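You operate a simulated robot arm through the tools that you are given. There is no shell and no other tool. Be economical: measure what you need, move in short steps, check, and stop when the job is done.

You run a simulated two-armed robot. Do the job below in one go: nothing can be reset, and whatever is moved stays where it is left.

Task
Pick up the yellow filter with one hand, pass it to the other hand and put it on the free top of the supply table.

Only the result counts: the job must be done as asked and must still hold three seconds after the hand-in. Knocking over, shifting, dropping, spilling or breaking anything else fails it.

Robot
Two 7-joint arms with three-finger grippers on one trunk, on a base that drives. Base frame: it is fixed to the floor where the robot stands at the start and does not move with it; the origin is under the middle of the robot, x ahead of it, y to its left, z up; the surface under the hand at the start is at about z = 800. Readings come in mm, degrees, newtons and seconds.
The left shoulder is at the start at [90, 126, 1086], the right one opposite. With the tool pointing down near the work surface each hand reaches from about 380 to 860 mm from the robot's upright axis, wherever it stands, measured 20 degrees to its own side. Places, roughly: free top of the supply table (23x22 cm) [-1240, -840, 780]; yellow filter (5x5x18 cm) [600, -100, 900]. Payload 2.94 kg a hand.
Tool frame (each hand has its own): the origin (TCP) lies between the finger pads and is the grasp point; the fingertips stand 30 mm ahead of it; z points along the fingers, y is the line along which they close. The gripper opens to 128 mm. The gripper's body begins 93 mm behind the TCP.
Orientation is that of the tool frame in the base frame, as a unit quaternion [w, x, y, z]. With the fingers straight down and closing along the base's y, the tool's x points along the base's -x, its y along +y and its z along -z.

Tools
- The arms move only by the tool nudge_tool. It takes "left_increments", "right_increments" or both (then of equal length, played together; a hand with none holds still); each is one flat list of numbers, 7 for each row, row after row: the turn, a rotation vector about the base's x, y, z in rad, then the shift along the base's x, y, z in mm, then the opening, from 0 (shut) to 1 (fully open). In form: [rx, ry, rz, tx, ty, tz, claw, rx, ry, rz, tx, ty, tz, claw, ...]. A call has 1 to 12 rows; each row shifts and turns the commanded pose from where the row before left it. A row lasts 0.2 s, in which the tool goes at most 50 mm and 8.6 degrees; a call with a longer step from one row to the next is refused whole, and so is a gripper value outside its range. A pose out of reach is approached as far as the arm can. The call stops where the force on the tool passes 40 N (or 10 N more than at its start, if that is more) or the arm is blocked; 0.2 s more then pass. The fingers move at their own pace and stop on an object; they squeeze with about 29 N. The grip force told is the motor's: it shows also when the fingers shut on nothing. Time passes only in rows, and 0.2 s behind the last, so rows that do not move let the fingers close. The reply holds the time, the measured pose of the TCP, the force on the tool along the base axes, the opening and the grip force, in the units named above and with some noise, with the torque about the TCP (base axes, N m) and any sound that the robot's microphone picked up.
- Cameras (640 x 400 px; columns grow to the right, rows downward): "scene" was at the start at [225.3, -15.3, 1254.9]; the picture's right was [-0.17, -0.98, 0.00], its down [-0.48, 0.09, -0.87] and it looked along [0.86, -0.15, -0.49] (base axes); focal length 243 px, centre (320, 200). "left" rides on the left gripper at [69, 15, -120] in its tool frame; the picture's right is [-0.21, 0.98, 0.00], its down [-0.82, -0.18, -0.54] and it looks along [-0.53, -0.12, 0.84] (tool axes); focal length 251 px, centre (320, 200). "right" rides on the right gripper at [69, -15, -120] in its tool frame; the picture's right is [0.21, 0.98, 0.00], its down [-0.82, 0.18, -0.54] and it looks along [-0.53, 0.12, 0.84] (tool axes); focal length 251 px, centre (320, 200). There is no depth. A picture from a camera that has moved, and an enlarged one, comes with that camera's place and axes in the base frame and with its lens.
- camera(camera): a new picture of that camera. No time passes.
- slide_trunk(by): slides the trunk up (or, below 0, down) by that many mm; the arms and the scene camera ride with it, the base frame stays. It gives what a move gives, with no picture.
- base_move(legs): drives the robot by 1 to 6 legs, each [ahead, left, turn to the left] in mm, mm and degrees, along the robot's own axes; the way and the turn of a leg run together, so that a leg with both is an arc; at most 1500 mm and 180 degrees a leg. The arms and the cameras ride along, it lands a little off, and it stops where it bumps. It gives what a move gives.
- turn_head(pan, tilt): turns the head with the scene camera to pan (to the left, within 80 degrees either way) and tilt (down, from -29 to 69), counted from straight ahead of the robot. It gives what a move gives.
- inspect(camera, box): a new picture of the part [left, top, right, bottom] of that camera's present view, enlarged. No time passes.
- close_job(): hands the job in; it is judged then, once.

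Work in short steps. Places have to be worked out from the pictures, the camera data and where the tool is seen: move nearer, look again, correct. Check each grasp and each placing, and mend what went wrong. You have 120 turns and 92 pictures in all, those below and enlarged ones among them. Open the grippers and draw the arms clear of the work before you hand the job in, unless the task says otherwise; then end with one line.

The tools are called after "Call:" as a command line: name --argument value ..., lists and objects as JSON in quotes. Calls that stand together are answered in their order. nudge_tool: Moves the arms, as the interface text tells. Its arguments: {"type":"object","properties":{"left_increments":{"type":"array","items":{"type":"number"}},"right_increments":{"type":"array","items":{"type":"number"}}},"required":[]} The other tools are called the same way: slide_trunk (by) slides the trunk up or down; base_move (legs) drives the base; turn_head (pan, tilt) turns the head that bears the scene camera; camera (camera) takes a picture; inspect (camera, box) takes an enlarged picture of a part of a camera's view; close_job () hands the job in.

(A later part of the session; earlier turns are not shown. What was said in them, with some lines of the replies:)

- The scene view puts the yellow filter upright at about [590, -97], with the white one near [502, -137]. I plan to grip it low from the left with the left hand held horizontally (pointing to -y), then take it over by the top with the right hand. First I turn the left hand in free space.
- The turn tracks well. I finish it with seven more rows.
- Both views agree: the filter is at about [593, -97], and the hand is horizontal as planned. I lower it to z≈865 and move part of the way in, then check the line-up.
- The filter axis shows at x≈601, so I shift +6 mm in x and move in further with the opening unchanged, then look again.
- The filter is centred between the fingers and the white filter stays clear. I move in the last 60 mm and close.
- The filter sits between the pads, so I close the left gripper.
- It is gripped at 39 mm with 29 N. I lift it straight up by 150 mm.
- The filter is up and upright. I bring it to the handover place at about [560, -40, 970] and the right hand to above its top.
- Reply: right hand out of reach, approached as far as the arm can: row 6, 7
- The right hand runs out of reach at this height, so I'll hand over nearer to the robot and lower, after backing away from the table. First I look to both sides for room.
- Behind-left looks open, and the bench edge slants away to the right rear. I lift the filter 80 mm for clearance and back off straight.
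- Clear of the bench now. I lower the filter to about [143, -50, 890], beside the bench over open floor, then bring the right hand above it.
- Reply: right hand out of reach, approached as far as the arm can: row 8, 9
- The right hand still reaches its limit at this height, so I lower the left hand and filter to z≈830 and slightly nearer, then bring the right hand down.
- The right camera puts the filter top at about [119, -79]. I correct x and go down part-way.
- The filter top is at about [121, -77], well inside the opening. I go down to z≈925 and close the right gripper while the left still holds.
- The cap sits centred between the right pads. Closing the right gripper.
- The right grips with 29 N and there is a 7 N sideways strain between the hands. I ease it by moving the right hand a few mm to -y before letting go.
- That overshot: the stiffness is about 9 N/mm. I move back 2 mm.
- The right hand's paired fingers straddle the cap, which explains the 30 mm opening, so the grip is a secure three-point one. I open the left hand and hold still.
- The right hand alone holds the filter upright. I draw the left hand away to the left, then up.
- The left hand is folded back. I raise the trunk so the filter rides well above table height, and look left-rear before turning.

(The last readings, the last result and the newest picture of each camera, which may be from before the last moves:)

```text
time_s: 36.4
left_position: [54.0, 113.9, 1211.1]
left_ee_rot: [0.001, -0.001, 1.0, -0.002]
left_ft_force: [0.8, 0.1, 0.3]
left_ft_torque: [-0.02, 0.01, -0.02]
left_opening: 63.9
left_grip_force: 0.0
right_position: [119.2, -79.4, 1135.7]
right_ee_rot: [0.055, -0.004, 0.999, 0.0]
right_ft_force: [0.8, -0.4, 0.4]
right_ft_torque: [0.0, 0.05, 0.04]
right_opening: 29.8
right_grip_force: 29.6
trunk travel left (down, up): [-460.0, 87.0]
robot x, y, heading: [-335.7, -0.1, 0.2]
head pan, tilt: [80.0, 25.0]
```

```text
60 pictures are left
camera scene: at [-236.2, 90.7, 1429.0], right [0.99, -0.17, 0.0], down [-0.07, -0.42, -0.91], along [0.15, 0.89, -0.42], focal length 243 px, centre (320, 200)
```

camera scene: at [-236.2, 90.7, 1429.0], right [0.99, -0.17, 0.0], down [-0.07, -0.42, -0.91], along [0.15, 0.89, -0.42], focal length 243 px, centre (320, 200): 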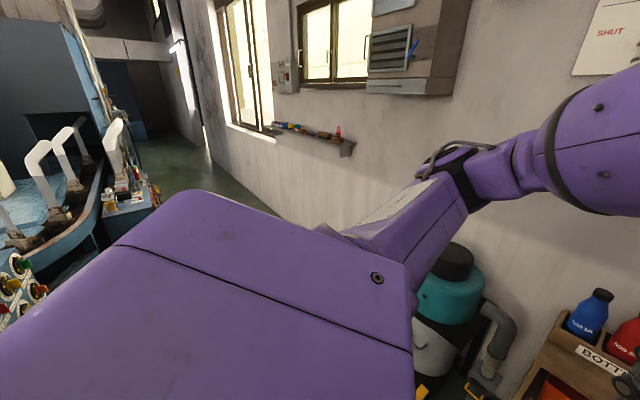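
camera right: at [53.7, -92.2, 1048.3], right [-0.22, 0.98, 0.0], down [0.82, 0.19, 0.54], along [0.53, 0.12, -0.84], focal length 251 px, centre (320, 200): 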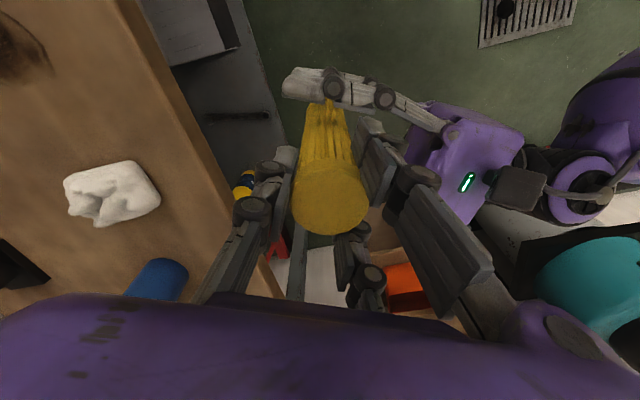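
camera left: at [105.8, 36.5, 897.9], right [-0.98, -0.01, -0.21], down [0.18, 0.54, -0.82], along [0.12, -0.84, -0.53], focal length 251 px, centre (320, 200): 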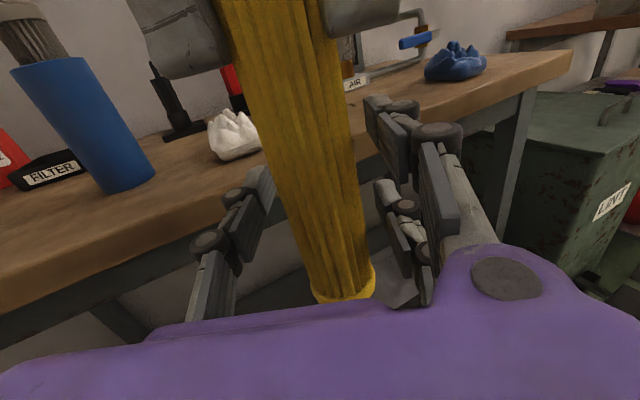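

The trunk rise left the right hand about 47 mm higher than expected and tilted 6°. I check the grip and surroundings.

Call:
camera --camera "right"

Call:
turn_head --pan -25 --tilt 35

Call:
camera --camera "scene"

```text
59 pictures are left
camera right: at [38.6, -93.1, 1247.0], right [-0.22, 0.98, -0.02], down [0.76, 0.19, 0.63], along [0.62, 0.12, -0.78], focal length 251 px, centre (320, 200)
```

right: 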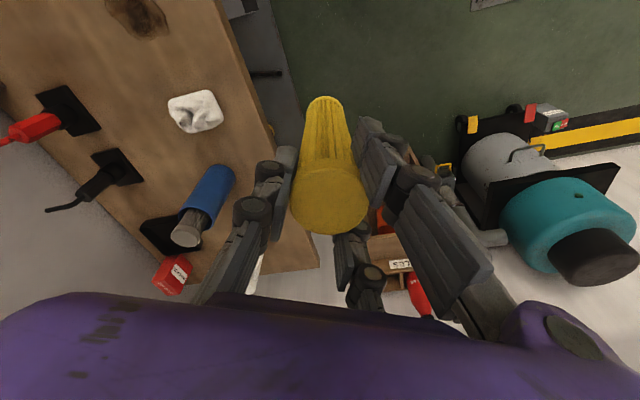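

```text
time_s: 38.2
left_position: [54.1, 114.8, 1209.5]
left_ee_rot: [-0.001, 0.0, 1.0, -0.003]
left_ft_force: [0.1, 0.4, -0.8]
left_ft_torque: [0.04, 0.0, -0.01]
left_opening: 64.0
left_grip_force: 0.1
right_position: [118.7, -77.9, 1134.6]
right_ee_rot: [0.054, -0.004, 0.999, -0.001]
right_ft_force: [-0.2, 0.6, -0.2]
right_ft_torque: [-0.04, 0.01, -0.03]
right_opening: 29.9
right_grip_force: 28.8
trunk travel left (down, up): [-460.0, 87.0]
robot x, y, heading: [-335.0, -2.5, 0.4]
head pan, tilt: [-25.0, 35.0]
```

```text
58 pictures are left
camera scene: at [-171.5, -36.7, 1413.2], right [-0.42, -0.91, 0.0], down [-0.52, 0.24, -0.82], along [0.75, -0.34, -0.57], focal length 243 px, centre (320, 200)
```

scene: 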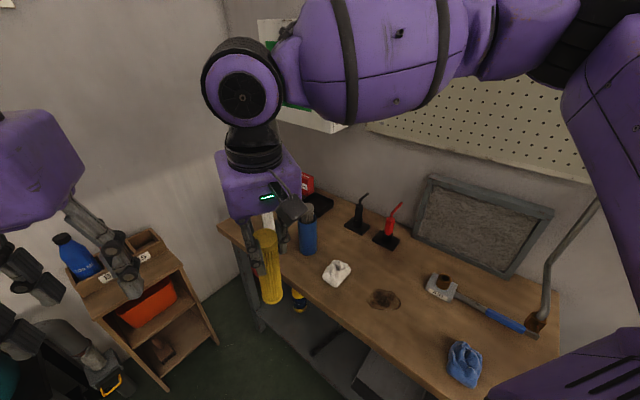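

The grip is unchanged and nothing is touched. I level the right hand again.

Call:
nudge_tool --right_increments '[0, 0.05, 0, 0, 0, -20, 0, 0, 0.06, 0, 0, 0, -20, 0, 0, 0, 0, 0, 0, 0, 0]'

Call:
turn_head --pan -80 --tilt 20

Call:
camera --camera "scene"

```text
time_s: 39.0
left_position: [54.2, 114.4, 1212.1]
left_ee_rot: [-0.001, 0.0, 1.0, -0.004]
left_ft_force: [0.2, 0.7, 0.7]
left_ft_torque: [0.01, -0.03, 0.01]
left_opening: 63.8
left_grip_force: 0.0
right_position: [130.4, -96.2, 1105.2]
right_ee_rot: [0.001, -0.003, 1.0, 0.001]
right_ft_force: [0.3, 0.3, -1.2]
right_ft_torque: [0.0, -0.02, 0.0]
right_opening: 29.6
right_grip_force: 28.8
right hand out of reach, approached as far as the arm can: row 1, 2
trunk travel left (down, up): [-460.0, 87.0]
robot x, y, heading: [-338.1, 0.5, 0.5]
head pan, tilt: [-25.0, 35.0]
```

```text
time_s: 40.3
left_position: [55.1, 114.1, 1211.1]
left_ee_rot: [0.0, 0.0, 1.0, -0.004]
left_ft_force: [-0.4, -0.3, 0.0]
left_ft_torque: [0.01, -0.01, -0.01]
left_opening: 63.8
left_grip_force: 0.1
right_position: [130.0, -95.9, 1103.6]
right_ee_rot: [0.001, -0.003, 1.0, 0.0]
right_ft_force: [0.4, -0.1, -0.2]
right_ft_torque: [0.0, 0.05, 0.01]
right_opening: 29.9
right_grip_force: 28.9
trunk travel left (down, up): [-460.0, 87.0]
robot x, y, heading: [-337.9, -2.2, 0.5]
head pan, tilt: [-80.0, 20.0]
```

```text
57 pictures are left
camera scene: at [-234.6, -91.7, 1437.0], right [-0.98, -0.18, 0.0], down [-0.06, 0.34, -0.94], along [0.17, -0.92, -0.34], focal length 243 px, centre (320, 200)
```

scene: 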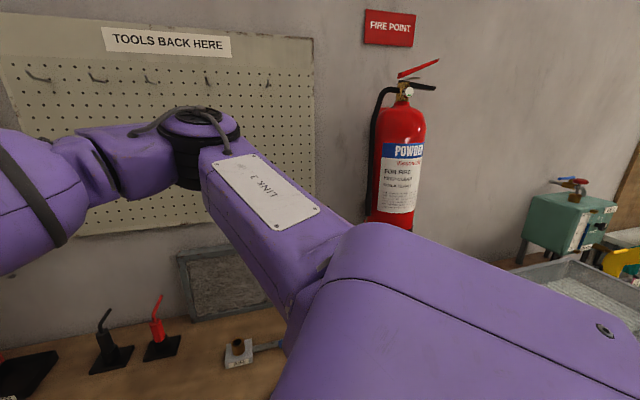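

Nothing stands within the turning circle on the left side. I turn left by 90° in place and look on.

Call:
base_move --legs '[[0, 0, 90]]'

Call:
turn_head --pan 60 --tilt 25

Call:
camera --camera "scene"

```text
time_s: 44.6
left_position: [-461.6, 386.9, 1211.2]
left_ee_rot: [-0.003, 0.716, -0.698, 0.002]
left_ft_force: [0.8, 0.0, 0.7]
left_ft_torque: [0.02, -0.01, -0.01]
left_opening: 64.1
left_grip_force: 0.1
right_position: [-254.5, 469.5, 1104.8]
right_ee_rot: [0.0, 0.717, -0.697, -0.001]
right_ft_force: [-0.5, -0.2, -0.5]
right_ft_torque: [0.01, 0.0, -0.01]
right_opening: 29.8
right_grip_force: 29.2
trunk travel left (down, up): [-460.0, 87.0]
robot x, y, heading: [-335.6, 0.4, 91.5]
head pan, tilt: [-80.0, 20.0]
```

```text
time_s: 46.8
left_position: [-461.4, 386.6, 1210.3]
left_ee_rot: [-0.003, 0.716, -0.699, 0.004]
left_ft_force: [-0.5, 0.6, -0.2]
left_ft_torque: [0.0, 0.02, -0.02]
left_opening: 64.1
left_grip_force: 0.0
right_position: [-253.8, 468.2, 1104.8]
right_ee_rot: [0.0, 0.717, -0.697, -0.001]
right_ft_force: [-0.5, 0.5, 0.0]
right_ft_torque: [-0.01, 0.01, 0.01]
right_opening: 29.9
right_grip_force: 28.3
trunk travel left (down, up): [-460.0, 87.0]
robot x, y, heading: [-337.0, -0.5, 92.0]
head pan, tilt: [60.0, 25.0]
```

```text
56 pictures are left
camera scene: at [-420.8, 128.2, 1429.0], right [0.47, 0.88, 0.0], down [0.37, -0.2, -0.91], along [-0.8, 0.43, -0.42], focal length 243 px, centre (320, 200)
```

scene: 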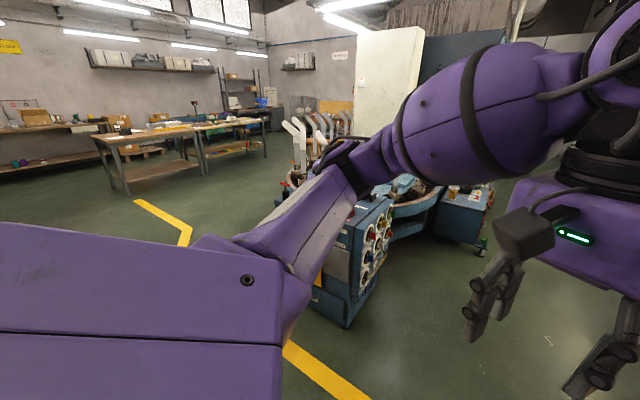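

A machine stands about 1.2 m away; turning in place is still clear. I turn left another 100°.

Call:
base_move --legs '[[0, 0, 100]]'

Call:
turn_head --pan 25 --tilt 25

Call:
camera --camera "scene"

```text
time_s: 51.5
left_position: [-690.6, -203.8, 1211.3]
left_ee_rot: [-0.003, 0.993, 0.117, -0.001]
left_ft_force: [0.1, 0.3, 1.1]
left_ft_torque: [0.04, -0.02, 0.0]
left_opening: 63.8
left_grip_force: 0.1
right_position: [-814.6, -18.0, 1104.6]
right_ee_rot: [0.001, 0.993, 0.119, -0.001]
right_ft_force: [-0.7, 0.2, -1.1]
right_ft_torque: [-0.04, -0.02, 0.0]
right_opening: 29.6
right_grip_force: 29.3
trunk travel left (down, up): [-460.0, 87.0]
robot x, y, heading: [-338.3, 0.2, -166.3]
head pan, tilt: [60.0, 25.0]
```

```text
time_s: 52.5
left_position: [-691.6, -204.3, 1210.6]
left_ee_rot: [-0.004, 0.993, 0.117, 0.0]
left_ft_force: [0.1, 0.6, 0.4]
left_ft_torque: [0.03, 0.01, 0.01]
left_opening: 63.9
left_grip_force: 0.0
right_position: [-814.3, -16.9, 1105.0]
right_ee_rot: [0.001, 0.993, 0.119, -0.001]
right_ft_force: [-0.2, 1.0, -0.5]
right_ft_torque: [0.0, 0.01, -0.02]
right_opening: 29.5
right_grip_force: 29.5
trunk travel left (down, up): [-460.0, 87.0]
robot x, y, heading: [-341.1, -6.4, -166.4]
head pan, tilt: [25.0, 25.0]
```

```text
55 pictures are left
camera scene: at [-491.7, -78.8, 1429.0], right [-0.63, 0.78, 0.0], down [0.33, 0.26, -0.91], along [-0.71, -0.57, -0.42], focal length 243 px, centre (320, 200)
```

scene: 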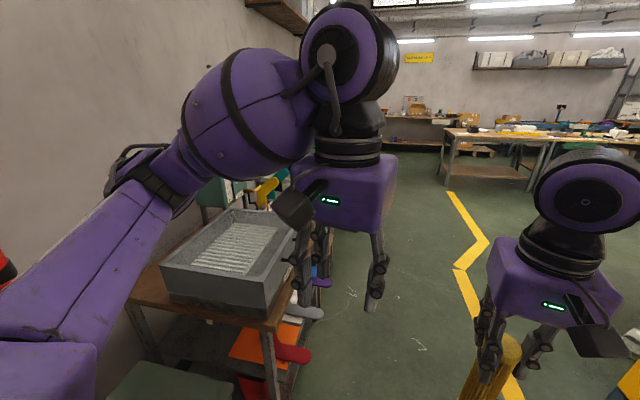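

I face -166° and the supply table is ahead-left; its front edge runs from about [-796, -523] to [-1485, -807]. I drive to a stand-off point near [-1357, -56] before turning to face it.

Call:
base_move --legs '[[999, -192, 0]]'

Call:
turn_head --pan 75 --tilt 25

Call:
camera --camera "scene"

```text
time_s: 57.8
left_position: [-1712.6, -253.0, 1210.8]
left_ee_rot: [-0.003, 0.994, 0.112, 0.0]
left_ft_force: [0.1, -1.5, -0.5]
left_ft_torque: [-0.02, 0.01, 0.0]
left_opening: 63.9
left_grip_force: 0.1
right_position: [-1834.5, -65.4, 1105.3]
right_ee_rot: [0.001, 0.993, 0.115, 0.0]
right_ft_force: [-0.1, 0.4, 0.3]
right_ft_torque: [-0.01, 0.01, 0.02]
right_opening: 29.5
right_grip_force: 29.2
trunk travel left (down, up): [-460.0, 87.0]
robot x, y, heading: [-1356.8, -53.9, -166.9]
head pan, tilt: [25.0, 25.0]
```

```text
time_s: 59.0
left_position: [-1713.8, -254.0, 1211.0]
left_ee_rot: [-0.003, 0.994, 0.112, 0.0]
left_ft_force: [0.6, -0.2, -1.0]
left_ft_torque: [0.02, 0.03, 0.03]
left_opening: 63.9
left_grip_force: 0.1
right_position: [-1834.4, -66.0, 1104.1]
right_ee_rot: [0.001, 0.993, 0.116, 0.0]
right_ft_force: [-0.2, -0.4, -1.0]
right_ft_torque: [0.02, -0.01, 0.03]
right_opening: 29.7
right_grip_force: 29.2
trunk travel left (down, up): [-460.0, 87.0]
robot x, y, heading: [-1360.0, -53.1, -166.4]
head pan, tilt: [75.0, 25.0]
```

```text
54 pictures are left
camera scene: at [-1443.7, -164.2, 1429.0], right [-1.0, 0.03, 0.0], down [0.01, 0.42, -0.91], along [-0.03, -0.91, -0.42], focal length 243 px, centre (320, 200)
```

scene: 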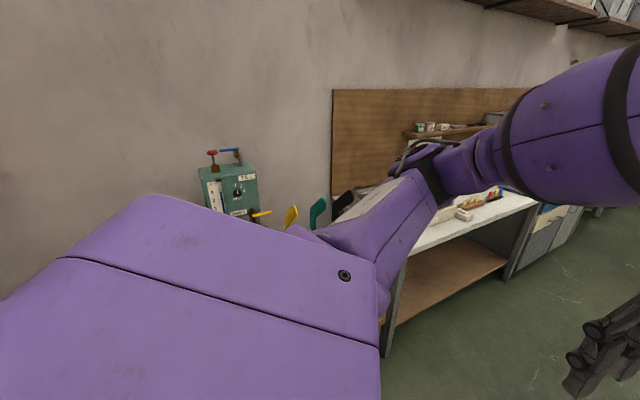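

The way is clear; I turn left to face the table squarely.

Call:
base_move --legs '[[0, 0, 98.5]]'

Call:
turn_head --pan 0 --tilt 40

Call:
camera --camera "scene"

Call:
camera --camera "right"

```text
time_s: 63.4
left_position: [-1132.4, -392.9, 1210.8]
left_ee_rot: [-0.003, 0.594, 0.805, -0.003]
left_ft_force: [0.3, -0.4, -0.6]
left_ft_torque: [-0.01, -0.01, 0.03]
left_opening: 64.0
left_grip_force: 0.1
right_position: [-1310.9, -528.3, 1105.8]
right_ee_rot: [0.0, 0.593, 0.805, 0.0]
right_ft_force: [0.7, -0.8, -0.6]
right_ft_torque: [0.02, -0.01, -0.03]
right_opening: 29.8
right_grip_force: 28.8
trunk travel left (down, up): [-460.0, 87.0]
robot x, y, heading: [-1357.5, -56.8, -72.6]
head pan, tilt: [75.0, 25.0]
```

```text
time_s: 64.8
left_position: [-1131.9, -392.4, 1210.9]
left_ee_rot: [-0.002, 0.594, 0.805, -0.004]
left_ft_force: [-0.8, -0.3, -1.1]
left_ft_torque: [0.02, -0.01, -0.01]
left_opening: 63.8
left_grip_force: 0.0
right_position: [-1310.1, -526.6, 1105.1]
right_ee_rot: [0.002, 0.592, 0.806, 0.0]
right_ft_force: [-0.5, -0.8, -0.5]
right_ft_torque: [0.0, 0.02, 0.02]
right_opening: 29.6
right_grip_force: 28.7
trunk travel left (down, up): [-460.0, 87.0]
robot x, y, heading: [-1359.4, -54.0, -72.6]
head pan, tilt: [0.0, 40.0]
```

```text
53 pictures are left
camera scene: at [-1306.3, -214.9, 1405.7], right [-0.95, -0.3, 0.0], down [-0.19, 0.61, -0.77], along [0.23, -0.73, -0.64], focal length 243 px, centre (320, 200)
```

scene: 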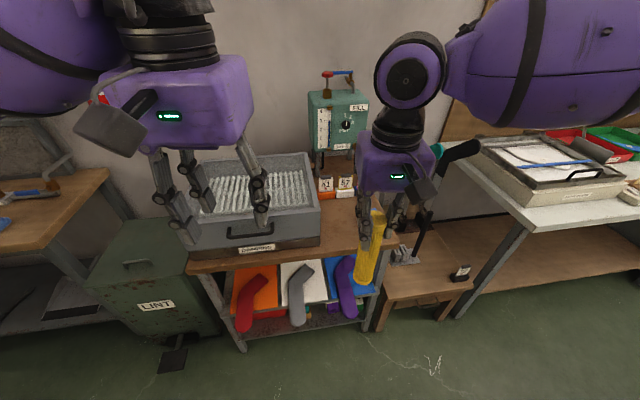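

```text
52 pictures are left
camera right: at [-1344.4, -465.5, 1225.0], right [0.87, 0.5, 0.0], down [0.42, -0.73, 0.54], along [0.27, -0.47, -0.84], focal length 251 px, centre (320, 200)
```

right: 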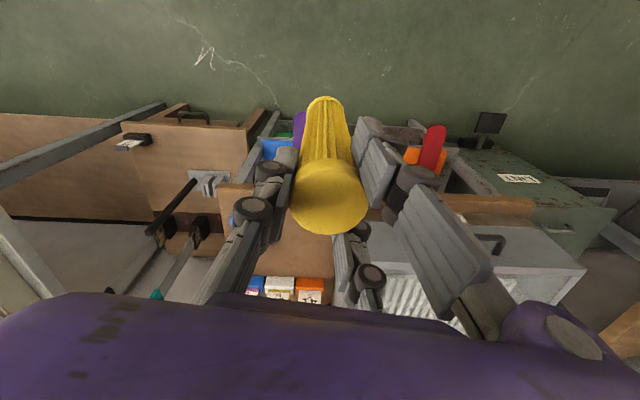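

I see the free top: wood to the right of the grey tray, in front of the little boxes, consistent with [-1240, -840]. I drive 264 mm ahead and 28 mm left to bring it into comfortable right-hand reach.

Call:
base_move --legs '[[264, 28, 0]]'

Call:
camera --camera "scene"

Call:
camera --camera "right"

```text
time_s: 66.7
left_position: [-1027.5, -632.3, 1211.7]
left_ee_rot: [-0.002, 0.595, 0.804, -0.003]
left_ft_force: [0.0, -0.1, -0.1]
left_ft_torque: [0.01, 0.01, -0.02]
left_opening: 63.9
left_grip_force: 0.0
right_position: [-1207.6, -767.3, 1104.7]
right_ee_rot: [0.001, 0.593, 0.805, 0.001]
right_ft_force: [-0.4, -0.4, 0.3]
right_ft_torque: [0.02, -0.05, -0.01]
right_opening: 29.8
right_grip_force: 28.8
trunk travel left (down, up): [-460.0, 87.0]
robot x, y, heading: [-1254.5, -297.4, -72.4]
head pan, tilt: [0.0, 40.0]
```

```text
51 pictures are left
camera scene: at [-1202.2, -454.6, 1405.8], right [-0.95, -0.3, 0.0], down [-0.19, 0.61, -0.77], along [0.23, -0.73, -0.64], focal length 243 px, centre (320, 200)
```

scene: 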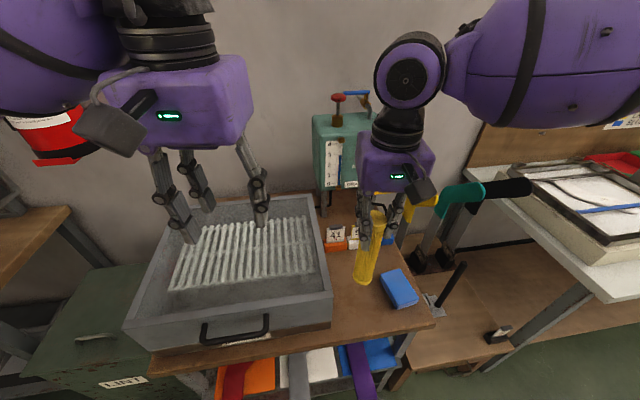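

```text
50 pictures are left
camera right: at [-1241.0, -705.1, 1225.3], right [0.87, 0.49, 0.0], down [0.41, -0.73, 0.54], along [0.27, -0.47, -0.84], focal length 251 px, centre (320, 200)
```

right: 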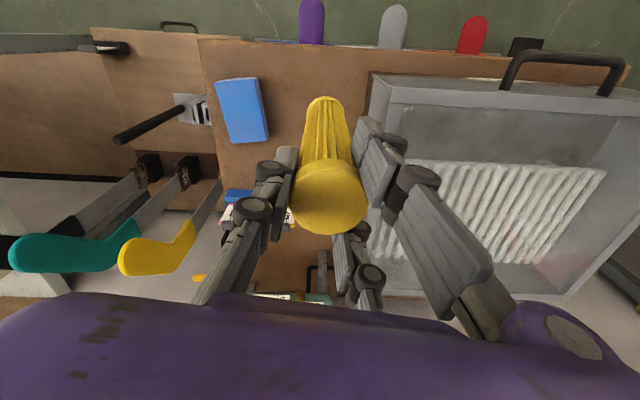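

The free patch lies between the tray's right side and a blue sponge; its middle is about [-1204, -835]. The filter hangs vertical. I move over that point and go down to ~45 mm above the top.

Call:
nudge_tool --right_increments '[0, 0, 0, 2, -34, 0, 0, 0, 0, 0, 2, -34, 0, 0, 0, 0, 0, 0, 0, -30, 0, 0, 0, 0, 0, 0, -30, 0, 0, 0, 0, 0, 0, -30, 0, 0, 0, 0, 0, 0, -25, 0]'

Call:
camera --camera "scene"

Call:
camera --camera "right"

```text
time_s: 68.1
left_position: [-1028.6, -634.7, 1211.6]
left_ee_rot: [-0.002, 0.594, 0.804, -0.003]
left_ft_force: [0.3, -0.1, -0.8]
left_ft_torque: [-0.01, -0.02, 0.01]
left_opening: 63.9
left_grip_force: 0.0
right_position: [-1236.9, -843.3, 1036.6]
right_ee_rot: [0.001, 0.593, 0.805, 0.0]
right_ft_force: [-0.7, 0.2, -0.7]
right_ft_torque: [-0.02, -0.03, 0.02]
right_opening: 29.8
right_grip_force: 29.1
right hand out of reach, approached as far as the arm can: row 1, 2, 3, 4, 5, 6
trunk travel left (down, up): [-460.0, 87.0]
robot x, y, heading: [-1253.2, -294.3, -72.5]
head pan, tilt: [0.0, 40.0]
```

```text
49 pictures are left
camera scene: at [-1201.9, -454.8, 1405.7], right [-0.95, -0.3, 0.0], down [-0.19, 0.61, -0.77], along [0.23, -0.73, -0.64], focal length 243 px, centre (320, 200)
```

scene: 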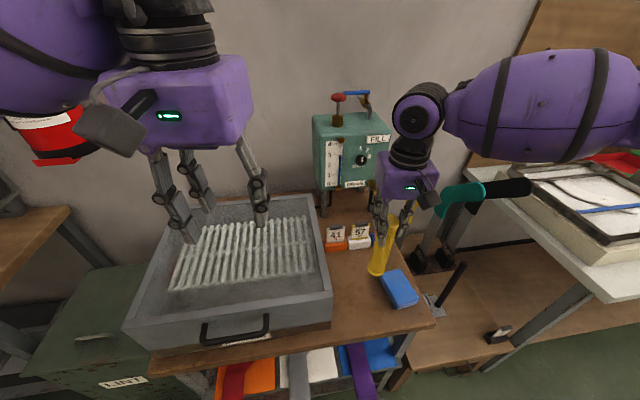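

```text
48 pictures are left
camera right: at [-1270.1, -781.6, 1157.9], right [0.87, 0.49, 0.0], down [0.41, -0.73, 0.54], along [0.27, -0.47, -0.84], focal length 251 px, centre (320, 200)
```

right: 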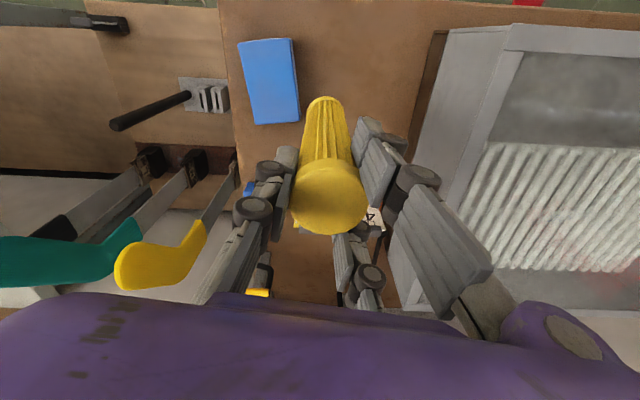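

The hand stopped short at its sideways limit (too near the midline). I back it off to the right and up into good reach, to re-sync the commanded pose, before shifting the base left.

Call:
nudge_tool --right_increments '[0, 0, 0, -28, 2, 27, 0, 0, 0, 0, -28, 2, 27, 0, 0, 0, 0, -29, 1, 26, 0, 0, 0, 0, 0, 0, 0, 0]'

```text
time_s: 69.1
left_position: [-1027.3, -633.1, 1210.1]
left_ee_rot: [-0.003, 0.595, 0.804, -0.004]
left_ft_force: [0.0, -0.4, -0.2]
left_ft_torque: [0.04, 0.01, 0.0]
left_opening: 64.1
left_grip_force: 0.0
right_position: [-1323.5, -837.1, 1117.6]
right_ee_rot: [0.0, 0.593, 0.805, 0.001]
right_ft_force: [-0.2, 0.2, -0.5]
right_ft_torque: [0.02, -0.02, -0.03]
right_opening: 29.4
right_grip_force: 29.4
trunk travel left (down, up): [-460.0, 87.0]
robot x, y, heading: [-1251.3, -295.7, -72.7]
head pan, tilt: [0.0, 40.0]
```

The commanded pose follows the measured one, and this place is reachable. I shift the base 86 mm left so the target falls about 20° to the right.

Call:
base_move --legs '[[0, 86, 0]]'

Call:
nudge_tool --right_increments '[0, 0, 0, 12, -8, -30, 0, 0, 0, 0, 12, -8, -30, 0, 0, 0, 0, 0, 0, 0, 0]'

Call:
camera --camera "right"

```text
time_s: 70.5
left_position: [-945.6, -606.7, 1210.4]
left_ee_rot: [-0.002, 0.594, 0.805, -0.003]
left_ft_force: [0.2, -0.2, 0.0]
left_ft_torque: [-0.01, 0.01, 0.04]
left_opening: 64.0
left_grip_force: 0.1
right_position: [-1239.2, -812.2, 1118.1]
right_ee_rot: [0.0, 0.592, 0.806, 0.0]
right_ft_force: [0.4, 0.6, -0.7]
right_ft_torque: [-0.03, -0.02, 0.02]
right_opening: 29.6
right_grip_force: 28.6
trunk travel left (down, up): [-460.0, 87.0]
robot x, y, heading: [-1170.8, -264.2, -72.5]
head pan, tilt: [0.0, 40.0]
```

```text
time_s: 71.3
left_position: [-945.4, -606.3, 1211.6]
left_ee_rot: [-0.002, 0.594, 0.804, -0.003]
left_ft_force: [0.5, -0.2, -0.6]
left_ft_torque: [-0.01, -0.03, 0.02]
left_opening: 63.9
left_grip_force: 0.0
right_position: [-1216.0, -828.1, 1057.4]
right_ee_rot: [0.001, 0.592, 0.806, 0.001]
right_ft_force: [0.0, 0.7, -0.8]
right_ft_torque: [-0.01, 0.02, 0.03]
right_opening: 29.4
right_grip_force: 28.8
trunk travel left (down, up): [-460.0, 87.0]
robot x, y, heading: [-1169.2, -270.3, -72.4]
head pan, tilt: [0.0, 40.0]
```

```text
47 pictures are left
camera right: at [-1250.1, -765.9, 1178.4], right [0.87, 0.5, 0.0], down [0.42, -0.73, 0.54], along [0.27, -0.47, -0.84], focal length 251 px, centre (320, 200)
```

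right: 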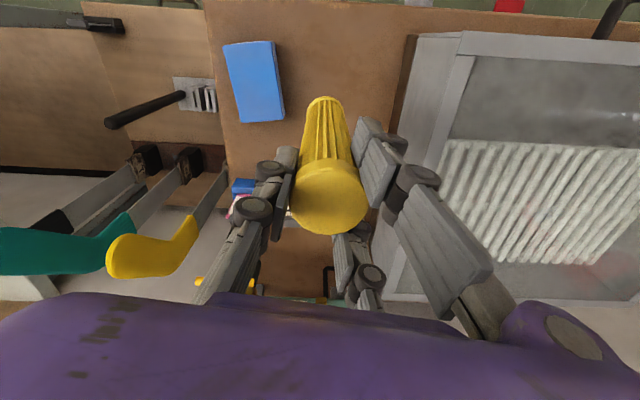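

Good, it tracks now. I go on down to about z 967.

Call:
nudge_tool --right_increments '[0, 0, 0, 5, -2, -30, 0, 0, 0, 0, 5, -2, -30, 0, 0, 0, 0, 0, 0, -30, 0, 0, 0, 0, 0, 0, 0, 0]'

Call:
camera --camera "scene"

Call:
camera --camera "right"

```text
time_s: 72.3
left_position: [-945.2, -607.6, 1210.3]
left_ee_rot: [-0.002, 0.594, 0.804, -0.002]
left_ft_force: [-0.6, 0.2, -0.4]
left_ft_torque: [0.02, 0.01, -0.07]
left_opening: 64.1
left_grip_force: 0.1
right_position: [-1209.3, -833.2, 968.8]
right_ee_rot: [0.001, 0.592, 0.806, 0.001]
right_ft_force: [0.1, 0.5, -0.7]
right_ft_torque: [-0.01, -0.01, 0.01]
right_opening: 29.7
right_grip_force: 28.6
trunk travel left (down, up): [-460.0, 87.0]
robot x, y, heading: [-1169.1, -267.7, -72.3]
head pan, tilt: [0.0, 40.0]
```

```text
46 pictures are left
camera scene: at [-1118.8, -428.6, 1405.8], right [-0.95, -0.3, 0.0], down [-0.19, 0.61, -0.77], along [0.23, -0.73, -0.64], focal length 243 px, centre (320, 200)
```

scene: 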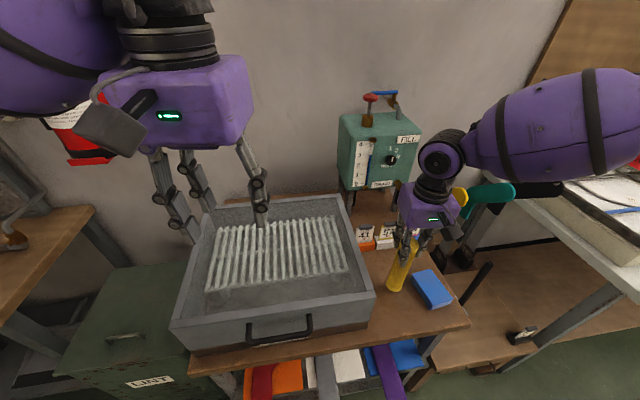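

```text
45 pictures are left
camera right: at [-1242.4, -771.2, 1087.8], right [0.87, 0.5, 0.0], down [0.42, -0.73, 0.54], along [0.27, -0.47, -0.84], focal length 251 px, centre (320, 200)
```

right: 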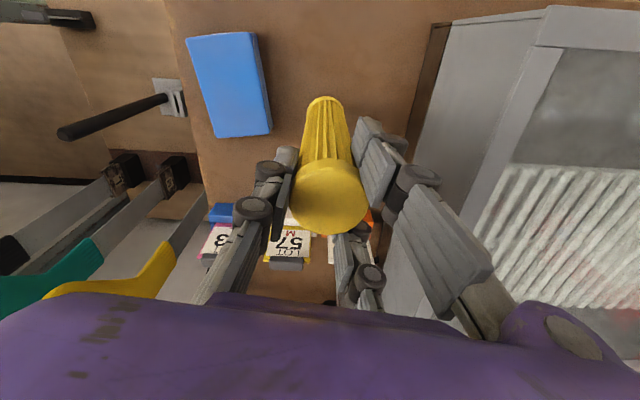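

The filter is about 25 mm above the free patch, clear of sponge, tray and boxes. I descend slowly watching the force.

Call:
nudge_tool --right_increments '[0, 0, 0, 0, 0, -5, 0, 0, 0, 0, 0, 0, -5, 0, 0, 0, 0, 0, 0, -4, 0, 0, 0, 0, 0, 0, -3, 0]'

Call:
inspect --camera "scene" --box '[340, 210, 480, 330]'

```text
time_s: 73.3
left_position: [-945.9, -605.8, 1210.6]
left_ee_rot: [-0.003, 0.595, 0.804, -0.004]
left_ft_force: [-0.4, -0.3, 0.2]
left_ft_torque: [0.01, 0.0, 0.02]
left_opening: 64.3
left_grip_force: 0.1
right_position: [-1206.1, -831.6, 950.9]
right_ee_rot: [0.001, 0.592, 0.806, 0.0]
right_ft_force: [-0.1, -0.6, -0.3]
right_ft_torque: [0.03, 0.01, 0.0]
right_opening: 29.8
right_grip_force: 28.7
trunk travel left (down, up): [-460.0, 87.0]
robot x, y, heading: [-1168.5, -267.5, -72.6]
head pan, tilt: [0.0, 40.0]
```

```text
3.33 times, centred on (410, 270) of scene
camera zoom: at [-1119.1, -429.1, 1405.7], right [-0.95, -0.3, 0.0], down [-0.19, 0.61, -0.77], along [0.23, -0.73, -0.64], focal length 810 px, centre (20, -33)
```

zoom: 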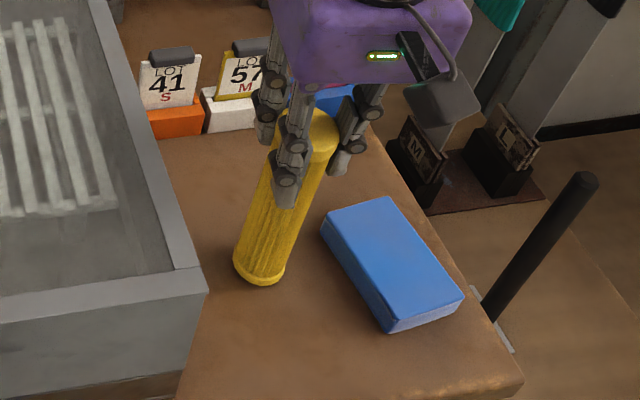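

The filter is vertical in the view and not touching yet (no force). I go on in 2 mm steps.

Call:
nudge_tool --right_increments '[0, 0, 0, 0, 0, -2, 0, 0, 0, 0, 0, 0, -2, 0, 0, 0, 0, 0, 0, -2, 0, 0, 0, 0, 0, 0, -2, 0]'

```text
time_s: 74.3
left_position: [-944.9, -607.0, 1211.4]
left_ee_rot: [-0.003, 0.594, 0.804, -0.003]
left_ft_force: [0.6, 0.5, 0.0]
left_ft_torque: [0.0, 0.01, 0.02]
left_opening: 63.8
left_grip_force: 0.0
right_position: [-1206.5, -831.4, 942.5]
right_ee_rot: [0.001, 0.592, 0.806, 0.0]
right_ft_force: [-0.4, 0.3, 0.0]
right_ft_torque: [-0.02, -0.02, -0.01]
right_opening: 29.7
right_grip_force: 28.9
trunk travel left (down, up): [-460.0, 87.0]
robot x, y, heading: [-1170.3, -266.4, -72.5]
head pan, tilt: [0.0, 40.0]
```

Still no contact at 942.5; I keep going.

Call:
nudge_tool --right_increments '[0, 0, 0, 0, 0, -2, 0, 0, 0, 0, 0, 0, -2, 0, 0, 0, 0, 0, 0, -2, 0, 0, 0, 0, 0, 0, -1, 0]'

Call:
inspect --camera "scene" --box '[340, 210, 480, 330]'

```text
time_s: 75.2
left_position: [-946.1, -605.7, 1211.3]
left_ee_rot: [-0.001, 0.594, 0.804, -0.005]
left_ft_force: [-1.3, 0.2, 0.2]
left_ft_torque: [0.04, -0.02, -0.01]
left_opening: 64.0
left_grip_force: 0.0
right_position: [-1203.1, -831.8, 941.5]
right_ee_rot: [0.005, 0.593, 0.805, 0.0]
right_ft_force: [-4.9, 7.6, 25.2]
right_ft_torque: [1.13, 0.71, 0.0]
right_opening: 30.0
right_grip_force: 29.0
trunk travel left (down, up): [-460.0, 87.0]
robot x, y, heading: [-1170.2, -267.6, -72.3]
head pan, tilt: [0.0, 40.0]
stopped in row 4 (right hand): the force on the tool passed its limit at 41 N (the readings are from after the stop); the commanded pose is now the measured one
```

```text
3.33 times, centred on (410, 270) of scene
camera zoom: at [-1119.7, -427.0, 1405.9], right [-0.95, -0.3, 0.0], down [-0.19, 0.61, -0.77], along [0.23, -0.73, -0.64], focal length 810 px, centre (20, -33)
```

zoom: 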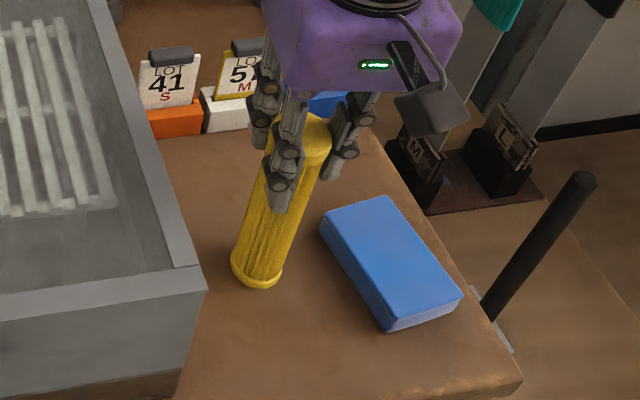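

Contact at z≈941. I ease up 1 mm to take off the pressing force before release.

Call:
nudge_tool --right_increments '[0, 0, 0, 0, 0, 1, 0, 0, 0, 0, 0, 0, 0, 0]'

```text
time_s: 75.8
left_position: [-945.9, -604.7, 1212.1]
left_ee_rot: [-0.002, 0.594, 0.804, -0.005]
left_ft_force: [0.1, 0.6, 0.1]
left_ft_torque: [-0.01, -0.03, 0.0]
left_opening: 64.3
left_grip_force: 0.0
right_position: [-1204.8, -831.1, 940.9]
right_ee_rot: [0.006, 0.593, 0.805, -0.001]
right_ft_force: [-3.2, 3.5, 22.6]
right_ft_torque: [0.68, 0.53, 0.04]
right_opening: 30.1
right_grip_force: 29.3
trunk travel left (down, up): [-460.0, 87.0]
robot x, y, heading: [-1170.5, -267.6, -72.5]
head pan, tilt: [0.0, 40.0]
```

Still 22 N down. I ease up another 1 mm.

Call:
nudge_tool --right_increments '[0, 0, 0, 0, 0, 1, 0, 0, 0, 0, 0, 0, 0, 0]'

```text
time_s: 76.5
left_position: [-945.0, -604.9, 1212.5]
left_ee_rot: [-0.002, 0.594, 0.804, -0.004]
left_ft_force: [-0.7, 0.0, 0.0]
left_ft_torque: [-0.02, 0.0, -0.01]
left_opening: 63.9
left_grip_force: 0.1
right_position: [-1203.7, -832.2, 941.1]
right_ee_rot: [0.005, 0.592, 0.806, -0.001]
right_ft_force: [-2.0, 0.7, 16.4]
right_ft_torque: [0.19, 0.23, 0.01]
right_opening: 29.7
right_grip_force: 29.6
trunk travel left (down, up): [-460.0, 87.0]
robot x, y, heading: [-1172.8, -267.2, -72.4]
head pan, tilt: [0.0, 40.0]
```

Torque is nearly gone. One more 1.5 mm, then I open the gripper in steps.

Call:
nudge_tool --right_increments '[0, 0, 0, 0, 0, 1.5, 0, 0, 0, 0, 0, 0, 0, 0]'

```text
time_s: 77.0
left_position: [-944.3, -606.1, 1211.0]
left_ee_rot: [-0.002, 0.594, 0.804, -0.004]
left_ft_force: [0.4, 0.1, -0.8]
left_ft_torque: [-0.02, -0.01, 0.02]
left_opening: 63.9
left_grip_force: 0.2
right_position: [-1204.1, -831.8, 941.6]
right_ee_rot: [0.004, 0.592, 0.806, 0.0]
right_ft_force: [1.2, 0.1, 7.5]
right_ft_torque: [-0.01, -0.1, 0.06]
right_opening: 29.7
right_grip_force: 28.9
trunk travel left (down, up): [-460.0, 87.0]
robot x, y, heading: [-1172.8, -266.7, -72.3]
head pan, tilt: [0.0, 40.0]
```

The filter rests on the table with a light 7 N and no torque. I open the gripper gradually.

Call:
nudge_tool --right_increments '[0, 0, 0, 0, 0, 0, 0.25, 0, 0, 0, 0, 0, 0, 0.3, 0, 0, 0, 0, 0, 0, 0.4, 0, 0, 0, 0, 0, 0, 0.55, 0, 0, 0, 0, 0, 0, 0.65, 0, 0, 0, 0, 0, 0, 0.65]'

Call:
camera --camera "right"

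Call:
inspect --camera "scene" --box '[340, 210, 480, 330]'

```text
time_s: 78.5
left_position: [-945.3, -608.3, 1210.9]
left_ee_rot: [-0.003, 0.595, 0.804, -0.004]
left_ft_force: [0.8, 0.0, -0.5]
left_ft_torque: [0.0, 0.02, -0.02]
left_opening: 64.2
left_grip_force: 0.0
right_position: [-1204.3, -832.8, 941.8]
right_ee_rot: [0.005, 0.593, 0.806, 0.0]
right_ft_force: [0.4, -0.3, 0.4]
right_ft_torque: [-0.03, 0.01, -0.02]
right_opening: 83.3
right_grip_force: 0.0
trunk travel left (down, up): [-460.0, 87.0]
robot x, y, heading: [-1169.0, -267.8, -72.6]
head pan, tilt: [0.0, 40.0]
```

```text
42 pictures are left
camera right: at [-1238.6, -769.9, 1061.9], right [0.87, 0.5, 0.0], down [0.41, -0.73, 0.55], along [0.27, -0.47, -0.84], focal length 251 px, centre (320, 200)
```

right: 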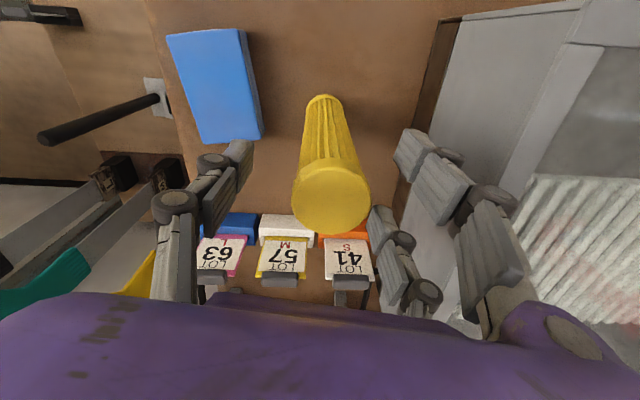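

```text
3.33 times, centred on (410, 270) of scene
camera zoom: at [-1119.2, -429.1, 1405.7], right [-0.95, -0.3, 0.0], down [-0.19, 0.61, -0.77], along [0.23, -0.73, -0.64], focal length 810 px, centre (20, -33)
```

zoom: 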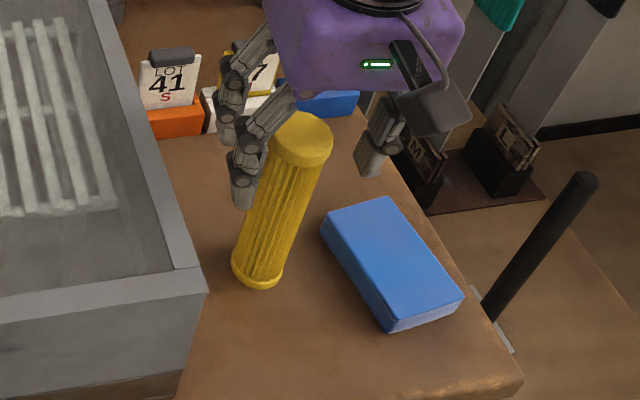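

The filter stands free. I open a little more and lift straight up.

Call:
nudge_tool --right_increments '[0, 0, 0, 0, 0, 0, 0.8, 0, 0, 0, 0, 0, 8, 0.8, 0, 0, 0, 0, 0, 20, 0.8, 0, 0, 0, 0, 0, 25, 0.8, 0, 0, 0, 0, 0, 25, 0.8, 0, 0, 0, 0, 0, 20, 0.8]'

Call:
camera --camera "scene"

```text
time_s: 79.8
left_position: [-944.6, -607.0, 1210.2]
left_ee_rot: [-0.003, 0.594, 0.804, -0.004]
left_ft_force: [-0.5, -0.2, 0.6]
left_ft_torque: [-0.02, 0.02, -0.02]
left_opening: 63.8
left_grip_force: 0.1
right_position: [-1202.7, -832.1, 1039.4]
right_ee_rot: [0.004, 0.593, 0.805, -0.001]
right_ft_force: [-0.6, -0.1, 0.9]
right_ft_torque: [-0.01, -0.02, 0.02]
right_opening: 102.7
right_grip_force: 0.0
trunk travel left (down, up): [-460.0, 87.0]
robot x, y, heading: [-1171.4, -268.2, -72.6]
head pan, tilt: [0.0, 40.0]
```

```text
40 pictures are left
camera scene: at [-1119.0, -428.6, 1405.7], right [-0.95, -0.3, 0.0], down [-0.19, 0.61, -0.77], along [0.23, -0.73, -0.64], focal length 243 px, centre (320, 200)
```

scene: 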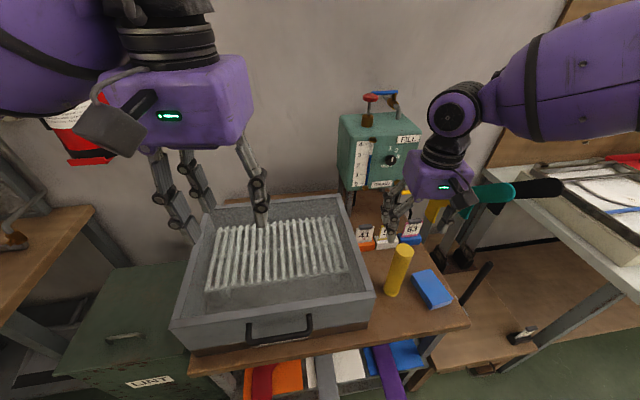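

The hand is clear above the filter, tips about 50 mm over its top. I rise a bit more and back the robot off.

Call:
nudge_tool --right_increments '[0, 0, 0, -10, 3, 25, 0.8, 0, 0, 0, -10, 3, 25, 0.8, 0, 0, 0, 0, 0, 0, 0.8]'

Call:
base_move --legs '[[-260, 0, 0]]'

Call:
camera --camera "scene"

```text
time_s: 80.7
left_position: [-945.2, -606.2, 1210.7]
left_ee_rot: [-0.003, 0.595, 0.804, -0.003]
left_ft_force: [1.0, -0.6, 0.6]
left_ft_torque: [0.02, 0.03, -0.01]
left_opening: 64.0
left_grip_force: 0.0
right_position: [-1223.6, -826.7, 1091.4]
right_ee_rot: [0.004, 0.593, 0.806, 0.001]
right_ft_force: [-0.1, 0.1, 0.1]
right_ft_torque: [0.03, 0.03, -0.03]
right_opening: 102.3
right_grip_force: 0.0
trunk travel left (down, up): [-460.0, 87.0]
robot x, y, heading: [-1170.7, -267.9, -72.3]
head pan, tilt: [0.0, 40.0]
```

```text
time_s: 82.5
left_position: [-1024.2, -355.6, 1212.3]
left_ee_rot: [-0.003, 0.593, 0.805, -0.003]
left_ft_force: [-0.4, -0.2, -0.2]
left_ft_torque: [0.0, -0.01, 0.06]
left_opening: 64.2
left_grip_force: 0.1
right_position: [-1302.8, -575.9, 1090.8]
right_ee_rot: [0.004, 0.591, 0.806, 0.0]
right_ft_force: [0.3, -0.6, -0.3]
right_ft_torque: [0.02, -0.03, -0.02]
right_opening: 102.1
right_grip_force: 0.1
trunk travel left (down, up): [-460.0, 87.0]
robot x, y, heading: [-1251.9, -16.7, -72.4]
head pan, tilt: [0.0, 40.0]
```

```text
39 pictures are left
camera scene: at [-1198.1, -178.8, 1405.5], right [-0.95, -0.3, 0.0], down [-0.19, 0.61, -0.77], along [0.23, -0.73, -0.64], focal length 243 px, centre (320, 200)
```

scene: 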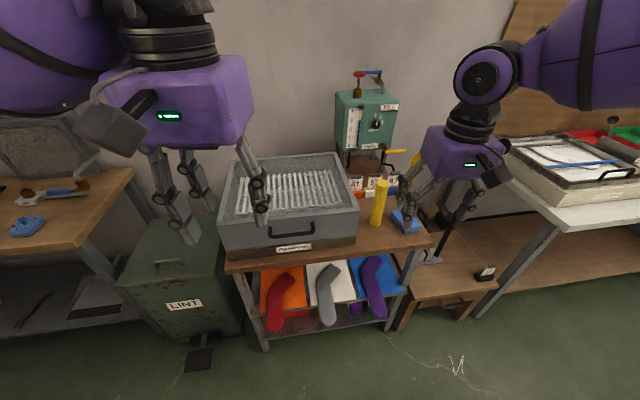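

The filter stands upright on the free top, both grippers are open, the arms are clear and nothing else has moved. I hand the job in.

Call:
close_job

```text
The job is handed in.
```

The yellow filter was picked up with the left hand, passed to the right, and now stands upright on the free top of the supply table, between the tray and the blue sponge; the job is handed in.
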